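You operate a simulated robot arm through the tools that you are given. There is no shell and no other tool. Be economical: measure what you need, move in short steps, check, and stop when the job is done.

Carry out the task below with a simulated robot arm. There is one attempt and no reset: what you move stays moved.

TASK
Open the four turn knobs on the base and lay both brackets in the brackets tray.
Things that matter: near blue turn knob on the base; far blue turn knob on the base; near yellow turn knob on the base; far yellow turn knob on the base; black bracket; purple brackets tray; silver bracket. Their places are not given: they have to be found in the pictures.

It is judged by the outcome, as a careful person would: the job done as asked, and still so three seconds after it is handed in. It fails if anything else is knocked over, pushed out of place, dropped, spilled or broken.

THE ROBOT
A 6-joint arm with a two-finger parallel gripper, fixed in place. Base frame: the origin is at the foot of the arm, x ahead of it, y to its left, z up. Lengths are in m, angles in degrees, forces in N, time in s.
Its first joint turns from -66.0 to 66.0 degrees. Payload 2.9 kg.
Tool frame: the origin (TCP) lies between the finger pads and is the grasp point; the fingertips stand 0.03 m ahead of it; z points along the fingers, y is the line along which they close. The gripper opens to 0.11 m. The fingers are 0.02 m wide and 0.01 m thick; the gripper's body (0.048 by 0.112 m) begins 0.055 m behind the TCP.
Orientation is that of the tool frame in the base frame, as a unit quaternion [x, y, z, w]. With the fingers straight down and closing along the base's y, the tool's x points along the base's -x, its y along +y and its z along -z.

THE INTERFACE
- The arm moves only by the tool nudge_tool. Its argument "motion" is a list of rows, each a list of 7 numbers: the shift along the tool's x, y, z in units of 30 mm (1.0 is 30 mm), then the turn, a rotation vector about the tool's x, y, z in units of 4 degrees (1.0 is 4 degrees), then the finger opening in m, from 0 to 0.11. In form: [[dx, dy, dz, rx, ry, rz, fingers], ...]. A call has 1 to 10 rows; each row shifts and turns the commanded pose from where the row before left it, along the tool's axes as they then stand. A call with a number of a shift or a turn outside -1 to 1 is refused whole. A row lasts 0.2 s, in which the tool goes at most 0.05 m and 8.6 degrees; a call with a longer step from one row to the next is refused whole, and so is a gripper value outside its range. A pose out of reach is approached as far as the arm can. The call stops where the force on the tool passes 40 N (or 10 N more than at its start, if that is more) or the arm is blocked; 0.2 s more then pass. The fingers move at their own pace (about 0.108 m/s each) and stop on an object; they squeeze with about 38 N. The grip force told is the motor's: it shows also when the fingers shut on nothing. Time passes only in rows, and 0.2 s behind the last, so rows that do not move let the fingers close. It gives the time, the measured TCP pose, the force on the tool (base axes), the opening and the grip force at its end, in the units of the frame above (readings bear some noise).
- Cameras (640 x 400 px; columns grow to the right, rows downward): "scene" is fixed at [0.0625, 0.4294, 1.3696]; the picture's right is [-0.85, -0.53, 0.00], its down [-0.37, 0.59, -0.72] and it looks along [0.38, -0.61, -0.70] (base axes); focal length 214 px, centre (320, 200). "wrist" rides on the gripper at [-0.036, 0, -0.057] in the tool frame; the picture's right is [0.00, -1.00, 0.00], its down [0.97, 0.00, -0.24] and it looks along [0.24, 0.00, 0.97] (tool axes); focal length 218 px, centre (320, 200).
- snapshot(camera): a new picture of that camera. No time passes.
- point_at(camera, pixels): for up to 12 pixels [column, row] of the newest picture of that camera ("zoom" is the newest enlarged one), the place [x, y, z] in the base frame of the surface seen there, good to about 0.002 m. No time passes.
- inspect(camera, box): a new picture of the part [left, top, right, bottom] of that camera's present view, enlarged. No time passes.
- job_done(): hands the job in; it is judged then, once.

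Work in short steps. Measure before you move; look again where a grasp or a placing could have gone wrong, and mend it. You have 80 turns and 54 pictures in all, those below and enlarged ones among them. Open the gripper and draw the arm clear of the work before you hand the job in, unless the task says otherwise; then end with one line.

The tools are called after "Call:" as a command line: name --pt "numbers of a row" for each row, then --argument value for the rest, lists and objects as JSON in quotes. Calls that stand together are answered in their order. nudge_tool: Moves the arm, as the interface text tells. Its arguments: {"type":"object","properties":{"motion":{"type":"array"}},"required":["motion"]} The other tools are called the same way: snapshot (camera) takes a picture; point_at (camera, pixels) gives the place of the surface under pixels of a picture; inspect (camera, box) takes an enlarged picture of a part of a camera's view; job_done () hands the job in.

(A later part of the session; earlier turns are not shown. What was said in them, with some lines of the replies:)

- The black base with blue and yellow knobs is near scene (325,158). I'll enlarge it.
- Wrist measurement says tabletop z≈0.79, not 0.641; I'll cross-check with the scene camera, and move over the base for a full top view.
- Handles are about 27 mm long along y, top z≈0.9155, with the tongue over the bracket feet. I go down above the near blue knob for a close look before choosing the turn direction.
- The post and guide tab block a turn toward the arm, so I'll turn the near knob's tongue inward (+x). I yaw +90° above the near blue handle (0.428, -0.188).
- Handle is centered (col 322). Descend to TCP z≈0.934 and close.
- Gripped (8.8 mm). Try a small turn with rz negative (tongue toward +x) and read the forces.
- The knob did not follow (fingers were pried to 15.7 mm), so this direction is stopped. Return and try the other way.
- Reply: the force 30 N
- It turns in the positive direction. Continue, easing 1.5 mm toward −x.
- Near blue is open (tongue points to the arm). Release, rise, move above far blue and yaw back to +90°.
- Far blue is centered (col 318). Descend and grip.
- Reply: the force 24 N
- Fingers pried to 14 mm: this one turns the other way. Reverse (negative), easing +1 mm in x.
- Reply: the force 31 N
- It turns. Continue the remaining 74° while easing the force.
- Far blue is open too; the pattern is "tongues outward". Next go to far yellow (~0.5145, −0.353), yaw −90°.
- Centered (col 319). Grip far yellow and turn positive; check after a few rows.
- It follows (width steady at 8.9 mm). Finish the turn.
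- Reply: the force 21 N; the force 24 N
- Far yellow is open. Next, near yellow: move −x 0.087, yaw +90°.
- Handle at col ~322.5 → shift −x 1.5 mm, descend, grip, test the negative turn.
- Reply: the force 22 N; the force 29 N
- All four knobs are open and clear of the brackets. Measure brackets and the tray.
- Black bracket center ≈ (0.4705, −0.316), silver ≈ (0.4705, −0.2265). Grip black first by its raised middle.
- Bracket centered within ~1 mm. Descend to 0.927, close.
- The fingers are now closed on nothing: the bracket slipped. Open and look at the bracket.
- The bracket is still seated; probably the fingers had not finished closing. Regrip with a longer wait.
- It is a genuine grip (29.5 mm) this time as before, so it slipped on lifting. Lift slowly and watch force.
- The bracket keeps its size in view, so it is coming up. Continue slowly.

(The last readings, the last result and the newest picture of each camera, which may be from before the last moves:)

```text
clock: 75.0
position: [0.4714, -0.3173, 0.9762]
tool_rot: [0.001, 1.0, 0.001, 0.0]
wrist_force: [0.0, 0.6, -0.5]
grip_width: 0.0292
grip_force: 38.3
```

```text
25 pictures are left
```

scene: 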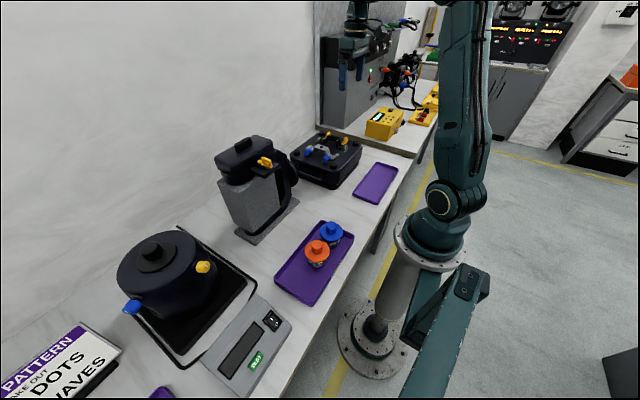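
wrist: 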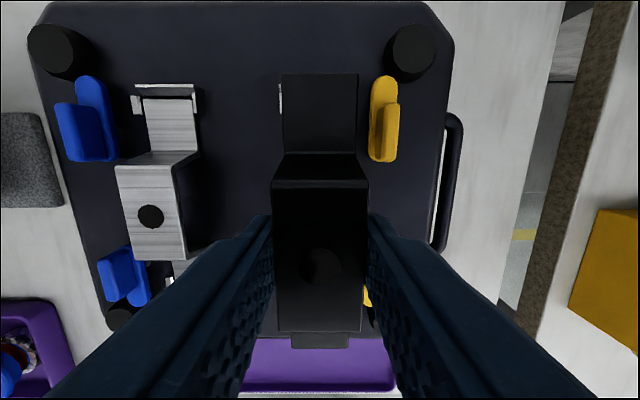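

Held firmly. Carry it toward the tray at moderate speed.

Call:
nudge_tool --pt "0 0 -0.3 0 0 0 0" --pt "0.2 0 -0.3 0 0 0 0" --pt "0.4 0 0 0 0 0 0" --pt "0.6 0 0 0 0 0 0" --pt "0.8 -0.1 0 0 0 0 0" --pt "0.8 -0.2 0 0 0 0 0" --pt "0.8 -0.2 0 0 0 0 0" --pt "0.8 -0.2 0 0 0 0 0" --pt "0.8 -0.2 0 0 0 0 0" --pt "0.8 -0.05 0 0 0 0 0"

Call:
nudge_tool --pt "0.6 0 0 0 0 0.5 0" --pt "0.5 0 0 0 0 1 0" --pt "0.21 0 0 0 0 1 0" --pt "0 0 0 0 0 1 0" --pt "0 0 0 0 0 1 0" --pt "0 0 0 0 0 1 0" --pt "0 0 0 0 0 1 0" --pt "0 0 0 0 0 1 0" --pt "0 0 0 0 0 1 0" --pt "0 0 0 0 0 1 0"

Call:
nudge_tool --pt "0 0 0 0 0 1 0" --pt "0 0 0 0 0 1 0" --pt "0 0 0 0 0 1 0" --pt "0 0 0 0 0 1 0" --pt "0 0 0 0 0 1 0" --pt "0 0 0 0 0 1 0" --pt "0 0 0 0 0 1 0" --pt "0 0 0 0 0 1 0" --pt "0 0 0 0 0 1 0" --pt "0 0 0 0 0 1 0"

Call:
nudge_tool --pt "0 0 0 0 0 1 0" --pt "0 0 0 0 0 1 0" --pt "0 0 0 0 0 1 0" --pt "0 0 0 0 0 0 0"

Call:
snapshot --camera "wrist"

```text
clock: 77.2
position: [0.293, -0.3449, 0.9938]
tool_rot: [-0.001, 1.0, 0.0, 0.0]
wrist_force: [0.6, 0.2, -1.1]
grip_width: 0.0292
grip_force: 37.9
```

```text
clock: 79.4
position: [0.2511, -0.3449, 0.995]
tool_rot: [0.327, 0.945, 0.0, 0.0]
wrist_force: [0.2, -0.2, -0.8]
grip_width: 0.029
grip_force: 38.4
```

```text
clock: 81.6
position: [0.2519, -0.3441, 0.9949]
tool_rot: [0.629, 0.777, 0.0, 0.0]
wrist_force: [0.7, -0.3, -1.6]
grip_width: 0.0295
grip_force: 37.8
```

```text
clock: 82.6
position: [0.2524, -0.3442, 0.9936]
tool_rot: [0.707, 0.707, 0.0, 0.0]
wrist_force: [0.3, -0.2, -1.1]
grip_width: 0.0293
grip_force: 38.1
```

```text
24 pictures are left
```

wrist: 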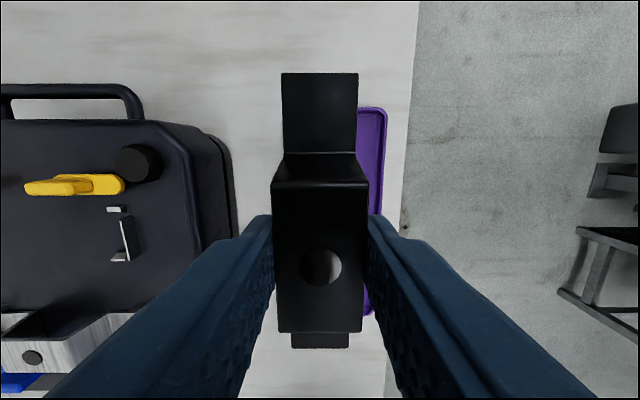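

Call:
point_at --camera "wrist" --pixels '[[372, 109], [386, 150], [375, 150], [372, 116], [320, 75], [320, 345], [290, 75], [350, 75]]'

Call:
inspect --camera "scene" --box '[330, 130, 430, 220]'

```text
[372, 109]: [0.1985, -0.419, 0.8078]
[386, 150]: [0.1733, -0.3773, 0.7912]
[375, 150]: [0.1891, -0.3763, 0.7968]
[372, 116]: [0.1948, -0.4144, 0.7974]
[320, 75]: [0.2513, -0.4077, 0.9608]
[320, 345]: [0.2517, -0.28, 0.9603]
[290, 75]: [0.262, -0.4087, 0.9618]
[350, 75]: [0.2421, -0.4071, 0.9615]
```

```text
4.44 times, centred on (380, 175) of scene
```

zoom: 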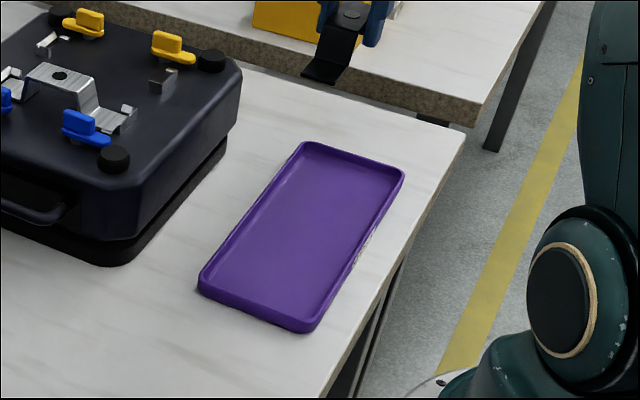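

Bracket spans y −0.408…−0.28; I shift to (0.247, −0.338) and lower to just above the floor.

Call:
nudge_tool --pt "0.2 -0.18 0.3 0 0 0 0" --pt "0 0 0.6 0 0 0 0" --pt "0 0 0.8 0 0 0 0" --pt "0 0 0.8 0 0 0 0" --pt "0 0 0.8 0 0 0 0" --pt "0 0 0.6 0 0 0 0" --pt "0 0 0.4 0 0 0 0" --pt "0 0 0.3 0 0 0 0" --pt "0 0 0.2 0 0 0 0" --pt "0 0 0 0 0 0 0"

Call:
snapshot --camera "wrist"

```text
clock: 84.8
position: [0.2464, -0.3379, 0.8498]
tool_rot: [0.707, 0.707, 0.0, 0.0]
wrist_force: [0.9, 0.0, -1.6]
grip_width: 0.0292
grip_force: 37.8
```

```text
22 pictures are left
```

wrist: 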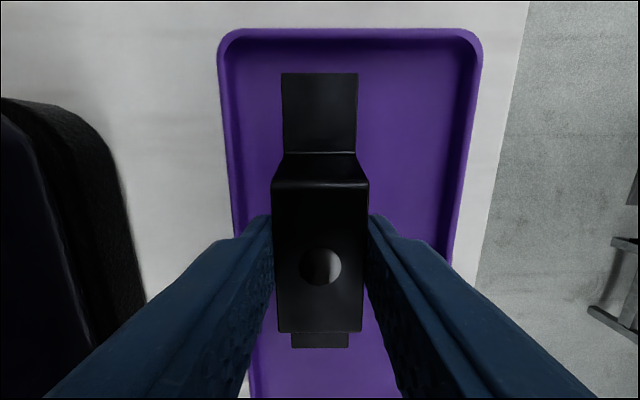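

Good alignment inside the tray. Lower in small steps until contact.

Call:
nudge_tool --pt "0 0 0.2 0 0 0 0" --pt "0 0 0.15 0 0 0 0" --pt "0 0 0.1 0 0 0 0" --pt "0 0 0.06 0 0 0 0" --pt "0 0 0 0 0 0 0"

```text
clock: 86.0
position: [0.2485, -0.3381, 0.8347]
tool_rot: [0.707, 0.707, 0.0, -0.001]
wrist_force: [0.8, 0.4, -1.7]
grip_width: 0.0293
grip_force: 37.9
```

Call:
nudge_tool --pt "0 0 0.04 0 0 0 0" --pt "0 0 0.03 0 0 0 0" --pt "0 0 0 0 0 0 0"

Call:
snapshot --camera "wrist"

Call:
point_at --camera "wrist" --pixels '[[320, 90], [320, 200], [400, 120], [320, 345], [380, 90]]'

```text
clock: 86.8
position: [0.2474, -0.3383, 0.8337]
tool_rot: [0.707, 0.707, 0.0, 0.0]
wrist_force: [-1.5, -1.1, 12.1]
grip_width: 0.0294
grip_force: 38.2
```

```text
21 pictures are left
```

wrist: 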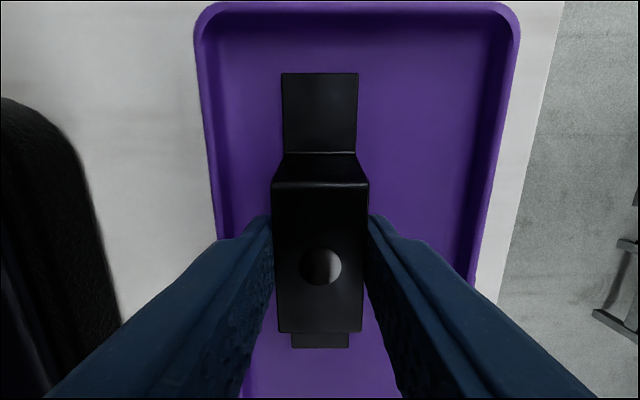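

```text
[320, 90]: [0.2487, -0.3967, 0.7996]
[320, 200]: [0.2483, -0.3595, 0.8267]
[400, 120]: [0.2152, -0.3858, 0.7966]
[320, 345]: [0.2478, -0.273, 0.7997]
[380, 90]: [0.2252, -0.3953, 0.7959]
```

Contact at 12 N. Open slightly and rise straight up.

Call:
nudge_tool --pt "0 0 -0.02 0 0 0 0.036" --pt "0 0 0 0 0 0 0.036" --pt "0 0 0 0 0 0 0.036" --pt "0 0 -0.2 0 0 0 0.036" --pt "0 0 -0.5 0 0 0 0.036" --pt "0 0 -1 0 0 0 0.036" --pt "0 0 -1 0 0 0 0.036" --pt "0 0 -1 0 0 0 0.045" --pt "0 0 -1 0 0 0 0.045" --pt "0 0 -0.7 0 0 0 0.045"

Call:
snapshot --camera "wrist"

```text
clock: 89.0
position: [0.2469, -0.3381, 0.9973]
tool_rot: [0.707, 0.707, 0.0, 0.001]
wrist_force: [0.5, -0.4, 0.5]
grip_width: 0.0449
grip_force: 0.1
```

```text
20 pictures are left
```

wrist: 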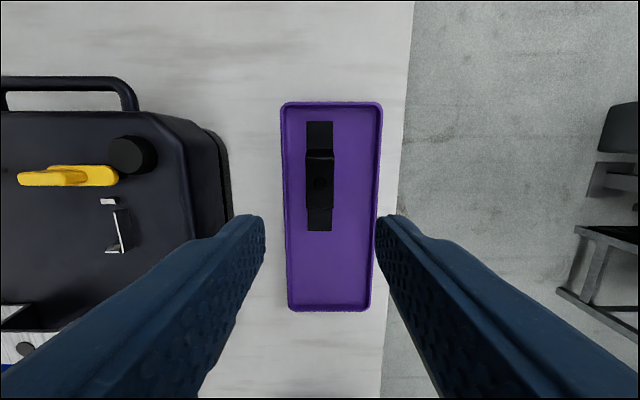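

Black lies flat in the tray. Go to the silver bracket and yaw back to 0.

Call:
nudge_tool --pt "0.465 0.93 0 0 0 0 0.045" --pt "0.465 0.93 0 0 0 0 0.045" --pt "0.465 0.93 0 0 0 0 0.045" --pt "0.465 0.93 0 0 0 0 0.045" --pt "0.465 0.93 0 0 0 0 0.045" --pt "0.465 0.93 0 0 0 0 0.045" --pt "0.465 0.93 0 0 0 0 0.045" --pt "0.465 0.93 0 0 0 0 0.045" --pt "0 0 0 0 0 -1 0.045" --pt "0 0 0 0 0 -1 0.045"

Call:
nudge_tool --pt "0 0 0 0 0 -1 0.045" --pt "0 0 0 0 0 -1 0.045" --pt "0 0 0 0 0 -1 0.045" --pt "0 0 0 0 0 -1 0.045" --pt "0 0 0 0 0 -1 0.045" --pt "0 0 0 0 0 -1 0.045" --pt "0 0 0 0 0 -1 0.045" --pt "0 0 0 0 0 -1 0.045" --pt "0 0 0 0 0 -1 0.045" --pt "0 0 0 0 0 -1 0.045"

Call:
nudge_tool --pt "0 0 0 0 0 -1 0.045" --pt "0 0 0 0 0 -1 0.045" --pt "0 0 0 0 0 -1 0.045" --pt "0 0 0 0 0 -1 0.045" --pt "0 0 0 0 0 -1 0.045" --pt "0 0 0 0 0 -1 0.045" --pt "0 0 0 0 0 -1 0.045" --pt "0 0 0 0 0 -1 0.045" --pt "0 0 0 0 0 -1 0.045" --pt "0 0 0 0 0 -1 0.045"

Call:
nudge_tool --pt "0 0 0 0 0 -0.5 0.045" --pt "0 0 0 0 0 0 0.045"

Call:
snapshot --camera "wrist"

```text
clock: 91.2
position: [0.4702, -0.2276, 0.9953]
tool_rot: [0.655, 0.755, -0.001, 0.0]
wrist_force: [-0.8, 0.6, -0.4]
grip_width: 0.0452
grip_force: 0.0
```

```text
clock: 93.4
position: [0.4705, -0.2259, 0.9963]
tool_rot: [0.358, 0.934, 0.0, 0.0]
wrist_force: [0.4, 0.9, -0.7]
grip_width: 0.0453
grip_force: 0.1
```

```text
clock: 95.6
position: [0.47, -0.2261, 0.9951]
tool_rot: [0.016, 1.0, 0.0, 0.0]
wrist_force: [-0.1, 0.5, -0.2]
grip_width: 0.0453
grip_force: 0.1
```

```text
clock: 96.2
position: [0.4711, -0.2258, 0.9949]
tool_rot: [-0.001, 1.0, 0.0, 0.0]
wrist_force: [-0.9, -0.7, -0.2]
grip_width: 0.0449
grip_force: 0.0
```

```text
19 pictures are left
```

wrist: 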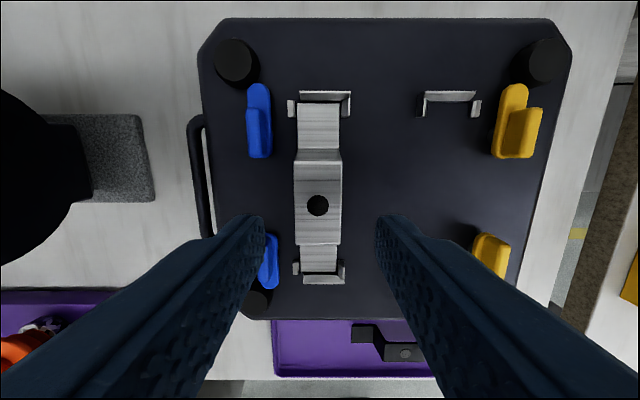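

Silver is centered to ~1 mm. Descend to z≈0.933, close, and lift slowly.

Call:
nudge_tool --pt "0 0.03 0.8 0 0 0 0.045" --pt "0 0 0.8 0 0 0 0.045" --pt "0 0 0.45 0 0 0 0.045" --pt "0 0 0 0 0 0 0.045" --pt "0 0 0 0 0 0 0" --pt "0 0 0 0 0 0 0" --pt "0 0 0 0 0 0 0" --pt "0 0 0 0 0 0 0"

Call:
nudge_tool --pt "0 0 -0.05 0 0 0 0" --pt "0 0 -0.05 0 0 0 0" --pt "0 0 -0.1 0 0 0 0" --pt "0 0 -0.1 0 0 0 0" --pt "0 0 -0.15 0 0 0 0" --pt "0 0 -0.2 0 0 0 0" --pt "0 0 -0.2 0 0 0 0" --pt "0 0 -0.2 0 0 0 0" --pt "0 0 -0.2 0 0 0 0" --pt "0 0 -0.2 0 0 0 0"

Call:
snapshot --camera "wrist"

```text
clock: 98.0
position: [0.4707, -0.2257, 0.9335]
tool_rot: [0.0, 1.0, 0.0, 0.0]
wrist_force: [-0.4, 0.1, 0.6]
grip_width: 0.0294
grip_force: 37.7
```

```text
clock: 100.2
position: [0.47, -0.2265, 0.9775]
tool_rot: [0.0, 1.0, 0.0, 0.0]
wrist_force: [-0.4, 0.3, -1.3]
grip_width: 0.0295
grip_force: 37.9
```

```text
18 pictures are left
```

wrist: 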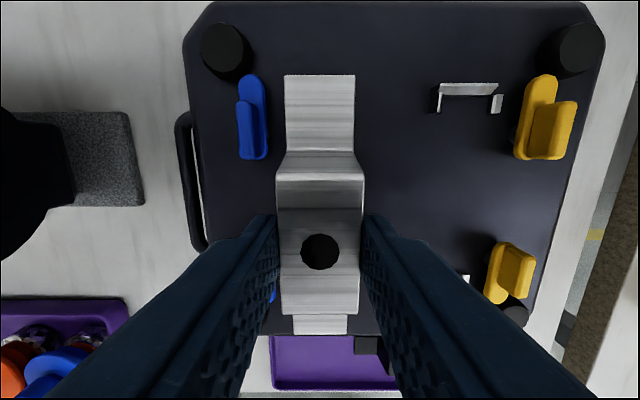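

Silver is held. Carry to (0.209, −0.242) and yaw +90°.

Call:
nudge_tool --pt "0 0 -0.3 0 0 0 0" --pt "0.2 0 -0.3 0 0 0 0" --pt "0.4 0 0 0 0 0 0" --pt "0.6 -0.05 0 0 0 0 0" --pt "0.8 -0.1 0 0 0 0 0" --pt "0.9 -0.1 0 0 0 0 0" --pt "0.9 -0.1 0 0 0 0 0" --pt "0.9 -0.1 0 0 0 0 0" --pt "0.9 -0.07 0 0 0 0 0" --pt "0.9 0 0 0 0 0 0"

Call:
nudge_tool --pt "0.9 0 0 0 0 0 0" --pt "0.7 0 0 0 0 0 0" --pt "0.4 0 0 0 0 0.5 0" --pt "0.1 0 0 0 0 1 0" --pt "0 0 0 0 0 1 0" --pt "0 0 0 0 0 1 0" --pt "0 0 0 0 0 1 0" --pt "0 0 0 0 0 1 0" --pt "0 0 0 0 0 1 0" --pt "0 0 0 0 0 1 0"

Call:
nudge_tool --pt "0 0 0 0 0 1 0" --pt "0 0 0 0 0 1 0" --pt "0 0 0 0 0 1 0" --pt "0 0 0 0 0 1 0" --pt "0 0 0 0 0 1 0" --pt "0 0 0 0 0 1 0" --pt "0 0 0 0 0 1 0" --pt "0 0 0 0 0 1 0" --pt "0 0 0 0 0 1 0" --pt "0 0 0 0 0 1 0"

Call:
nudge_tool --pt "0 0 0 0 0 1 0" --pt "0 0 0 0 0 1 0" --pt "0 0 0 0 0 1 0" --pt "0 0 0 0 0 1 0" --pt "0 0 0 0 0 1 0" --pt "0 0 0 0 0 0 0"

Call:
snapshot --camera "wrist"

```text
clock: 102.4
position: [0.2747, -0.2419, 0.9962]
tool_rot: [-0.001, 1.0, 0.0, 0.001]
wrist_force: [-0.3, -0.3, -1.1]
grip_width: 0.0292
grip_force: 37.8
```

```text
clock: 104.6
position: [0.2117, -0.2406, 0.9966]
tool_rot: [0.258, 0.966, 0.0, 0.0]
wrist_force: [0.3, -0.9, -1.4]
grip_width: 0.0294
grip_force: 37.6
```

```text
clock: 106.8
position: [0.2121, -0.2412, 0.9956]
tool_rot: [0.574, 0.819, 0.0, 0.001]
wrist_force: [-0.6, 0.2, -1.3]
grip_width: 0.0293
grip_force: 38.0
```

```text
clock: 108.2
position: [0.2127, -0.2416, 0.9975]
tool_rot: [0.708, 0.706, 0.0, 0.0]
wrist_force: [-0.3, 0.7, -1.4]
grip_width: 0.0289
grip_force: 38.3
```

```text
17 pictures are left
```

wrist: 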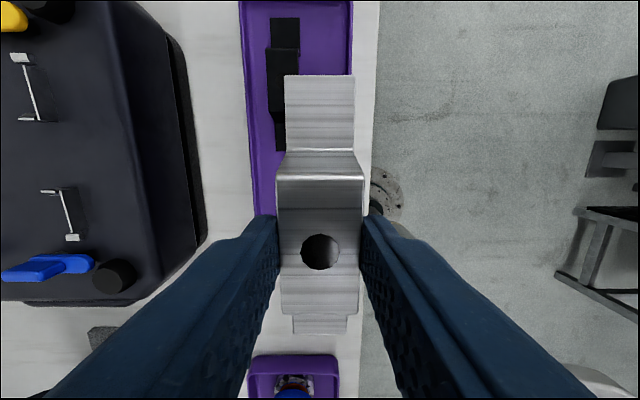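

Call:
point_at --camera "wrist" --pixels '[[273, 35], [297, 35], [266, 62], [297, 62], [344, 60], [348, 60], [340, 60], [285, 130], [320, 80], [320, 330], [288, 85], [352, 85]]'

```text
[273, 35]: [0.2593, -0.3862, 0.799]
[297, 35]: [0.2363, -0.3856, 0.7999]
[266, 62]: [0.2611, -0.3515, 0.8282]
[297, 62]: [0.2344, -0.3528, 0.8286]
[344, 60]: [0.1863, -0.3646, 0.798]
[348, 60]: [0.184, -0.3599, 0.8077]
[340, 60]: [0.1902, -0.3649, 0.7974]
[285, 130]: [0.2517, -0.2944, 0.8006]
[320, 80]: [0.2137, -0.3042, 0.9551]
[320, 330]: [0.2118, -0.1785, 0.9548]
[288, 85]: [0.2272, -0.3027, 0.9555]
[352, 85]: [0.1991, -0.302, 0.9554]
```

Gaps are adequate. Shift −2 mm in x, −4.5 mm in y, and lower.

Call:
nudge_tool --pt "-0.15 -0.07 0.3 0 0 0 0" --pt "0 0 0.6 0 0 0 0" --pt "0 0 0.8 0 0 0 0" --pt "0 0 0.8 0 0 0 0" --pt "0 0 0.8 0 0 0 0" --pt "0 0 0.6 0 0 0 0" --pt "0 0 0.5 0 0 0 0" --pt "0 0 0.3 0 0 0 0" --pt "0 0 0.2 0 0 0 0" --pt "0 0 0 0 0 0 0"

Call:
snapshot --camera "wrist"

Call:
inspect --camera "scene" --box '[330, 130, 430, 220]'

```text
clock: 110.4
position: [0.2103, -0.2465, 0.8499]
tool_rot: [0.706, 0.708, 0.0, 0.0]
wrist_force: [-0.6, 0.8, -1.0]
grip_width: 0.0292
grip_force: 37.8
```

```text
16 pictures are left
```

wrist: 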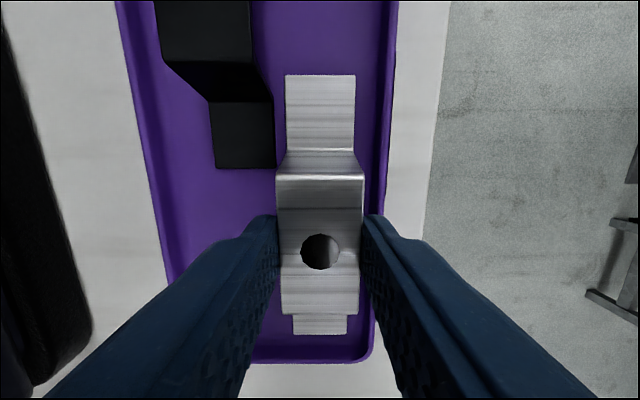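

```text
4.44 times, centred on (380, 175) of scene
```

zoom: 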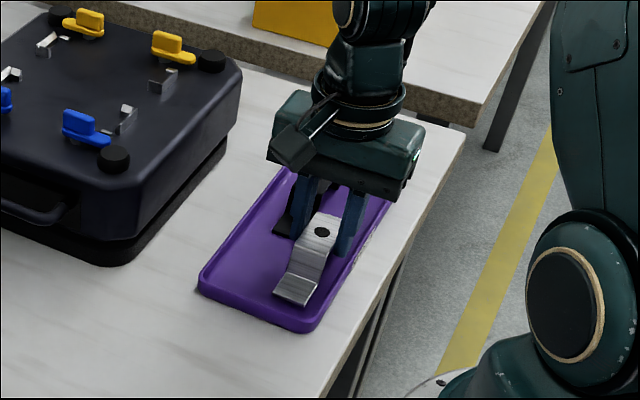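

Clear of black and tray walls. Lower gently to contact.

Call:
nudge_tool --pt "0 0 0.12 0 0 0 0" --pt "0 0 0.08 0 0 0 0" --pt "0 0 0.05 0 0 0 0" --pt "0 0 0.03 0 0 0 0" --pt "0 0 0 0 0 0 0"

```text
clock: 111.6
position: [0.2098, -0.2468, 0.8406]
tool_rot: [0.707, 0.707, -0.001, 0.0]
wrist_force: [-1.3, 0.0, 14.2]
grip_width: 0.0295
grip_force: 38.3
```

Contact at 14 N. Release and rise straight up.

Call:
nudge_tool --pt "0 0 -0.02 0 0 0 0.036" --pt "0 0 0 0 0 0 0.036" --pt "0 0 0 0 0 0 0.036" --pt "0 0 -0.2 0 0 0 0.036" --pt "0 0 -0.5 0 0 0 0.036" --pt "0 0 -1 0 0 0 0.036" --pt "0 0 -1 0 0 0 0.06" --pt "0 0 -1 0 0 0 0.08" --pt "0 0 -1 0 0 0 0.1" --pt "0 0 -1 0 0 0 0.1"

Call:
nudge_tool --pt "0 0 -1 0 0 0 0.1" --pt "0 0 -1 0 0 0 0.1" --pt "0 0 -1 0 0 0 0.1" --pt "0 0 -1 0 0 0 0.1" --pt "0 0 0 0 0 0 0.1"

Call:
snapshot --camera "wrist"

Call:
inspect --camera "scene" --box '[280, 120, 410, 215]'

```text
clock: 113.8
position: [0.2109, -0.2444, 1.012]
tool_rot: [0.706, 0.708, 0.0, -0.001]
wrist_force: [0.1, -1.1, 0.5]
grip_width: 0.1002
grip_force: 0.1
```

```text
clock: 115.0
position: [0.2106, -0.2448, 1.1315]
tool_rot: [0.706, 0.708, 0.0, 0.001]
wrist_force: [0.8, 0.6, -1.5]
grip_width: 0.0997
grip_force: 0.1
```

```text
14 pictures are left
```

wrist: 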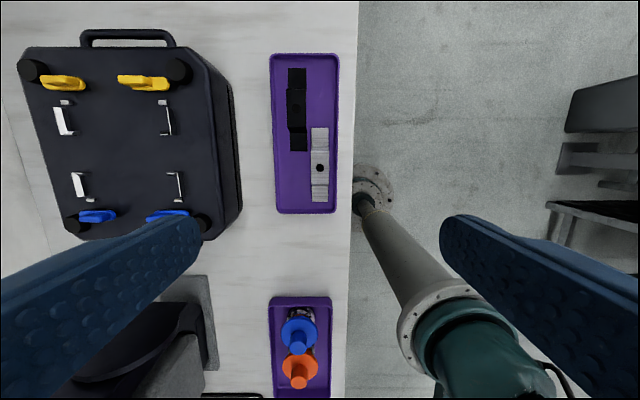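

```text
4.21 times, centred on (345, 168) of scene
```

zoom: 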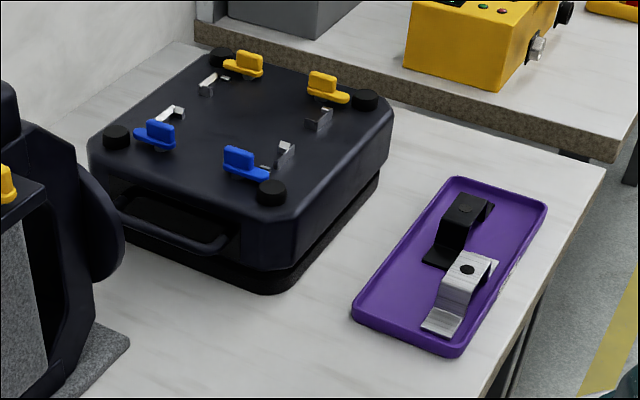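

All four knobs are open, both brackets lie flat in the tray, and the arm is clear. Handing in.

Call:
job_done

```text
The job is handed in.
```

The four turn knobs on the base are open and both brackets lie flat in the purple tray. The gripper is open and clear, and the job is handed in.
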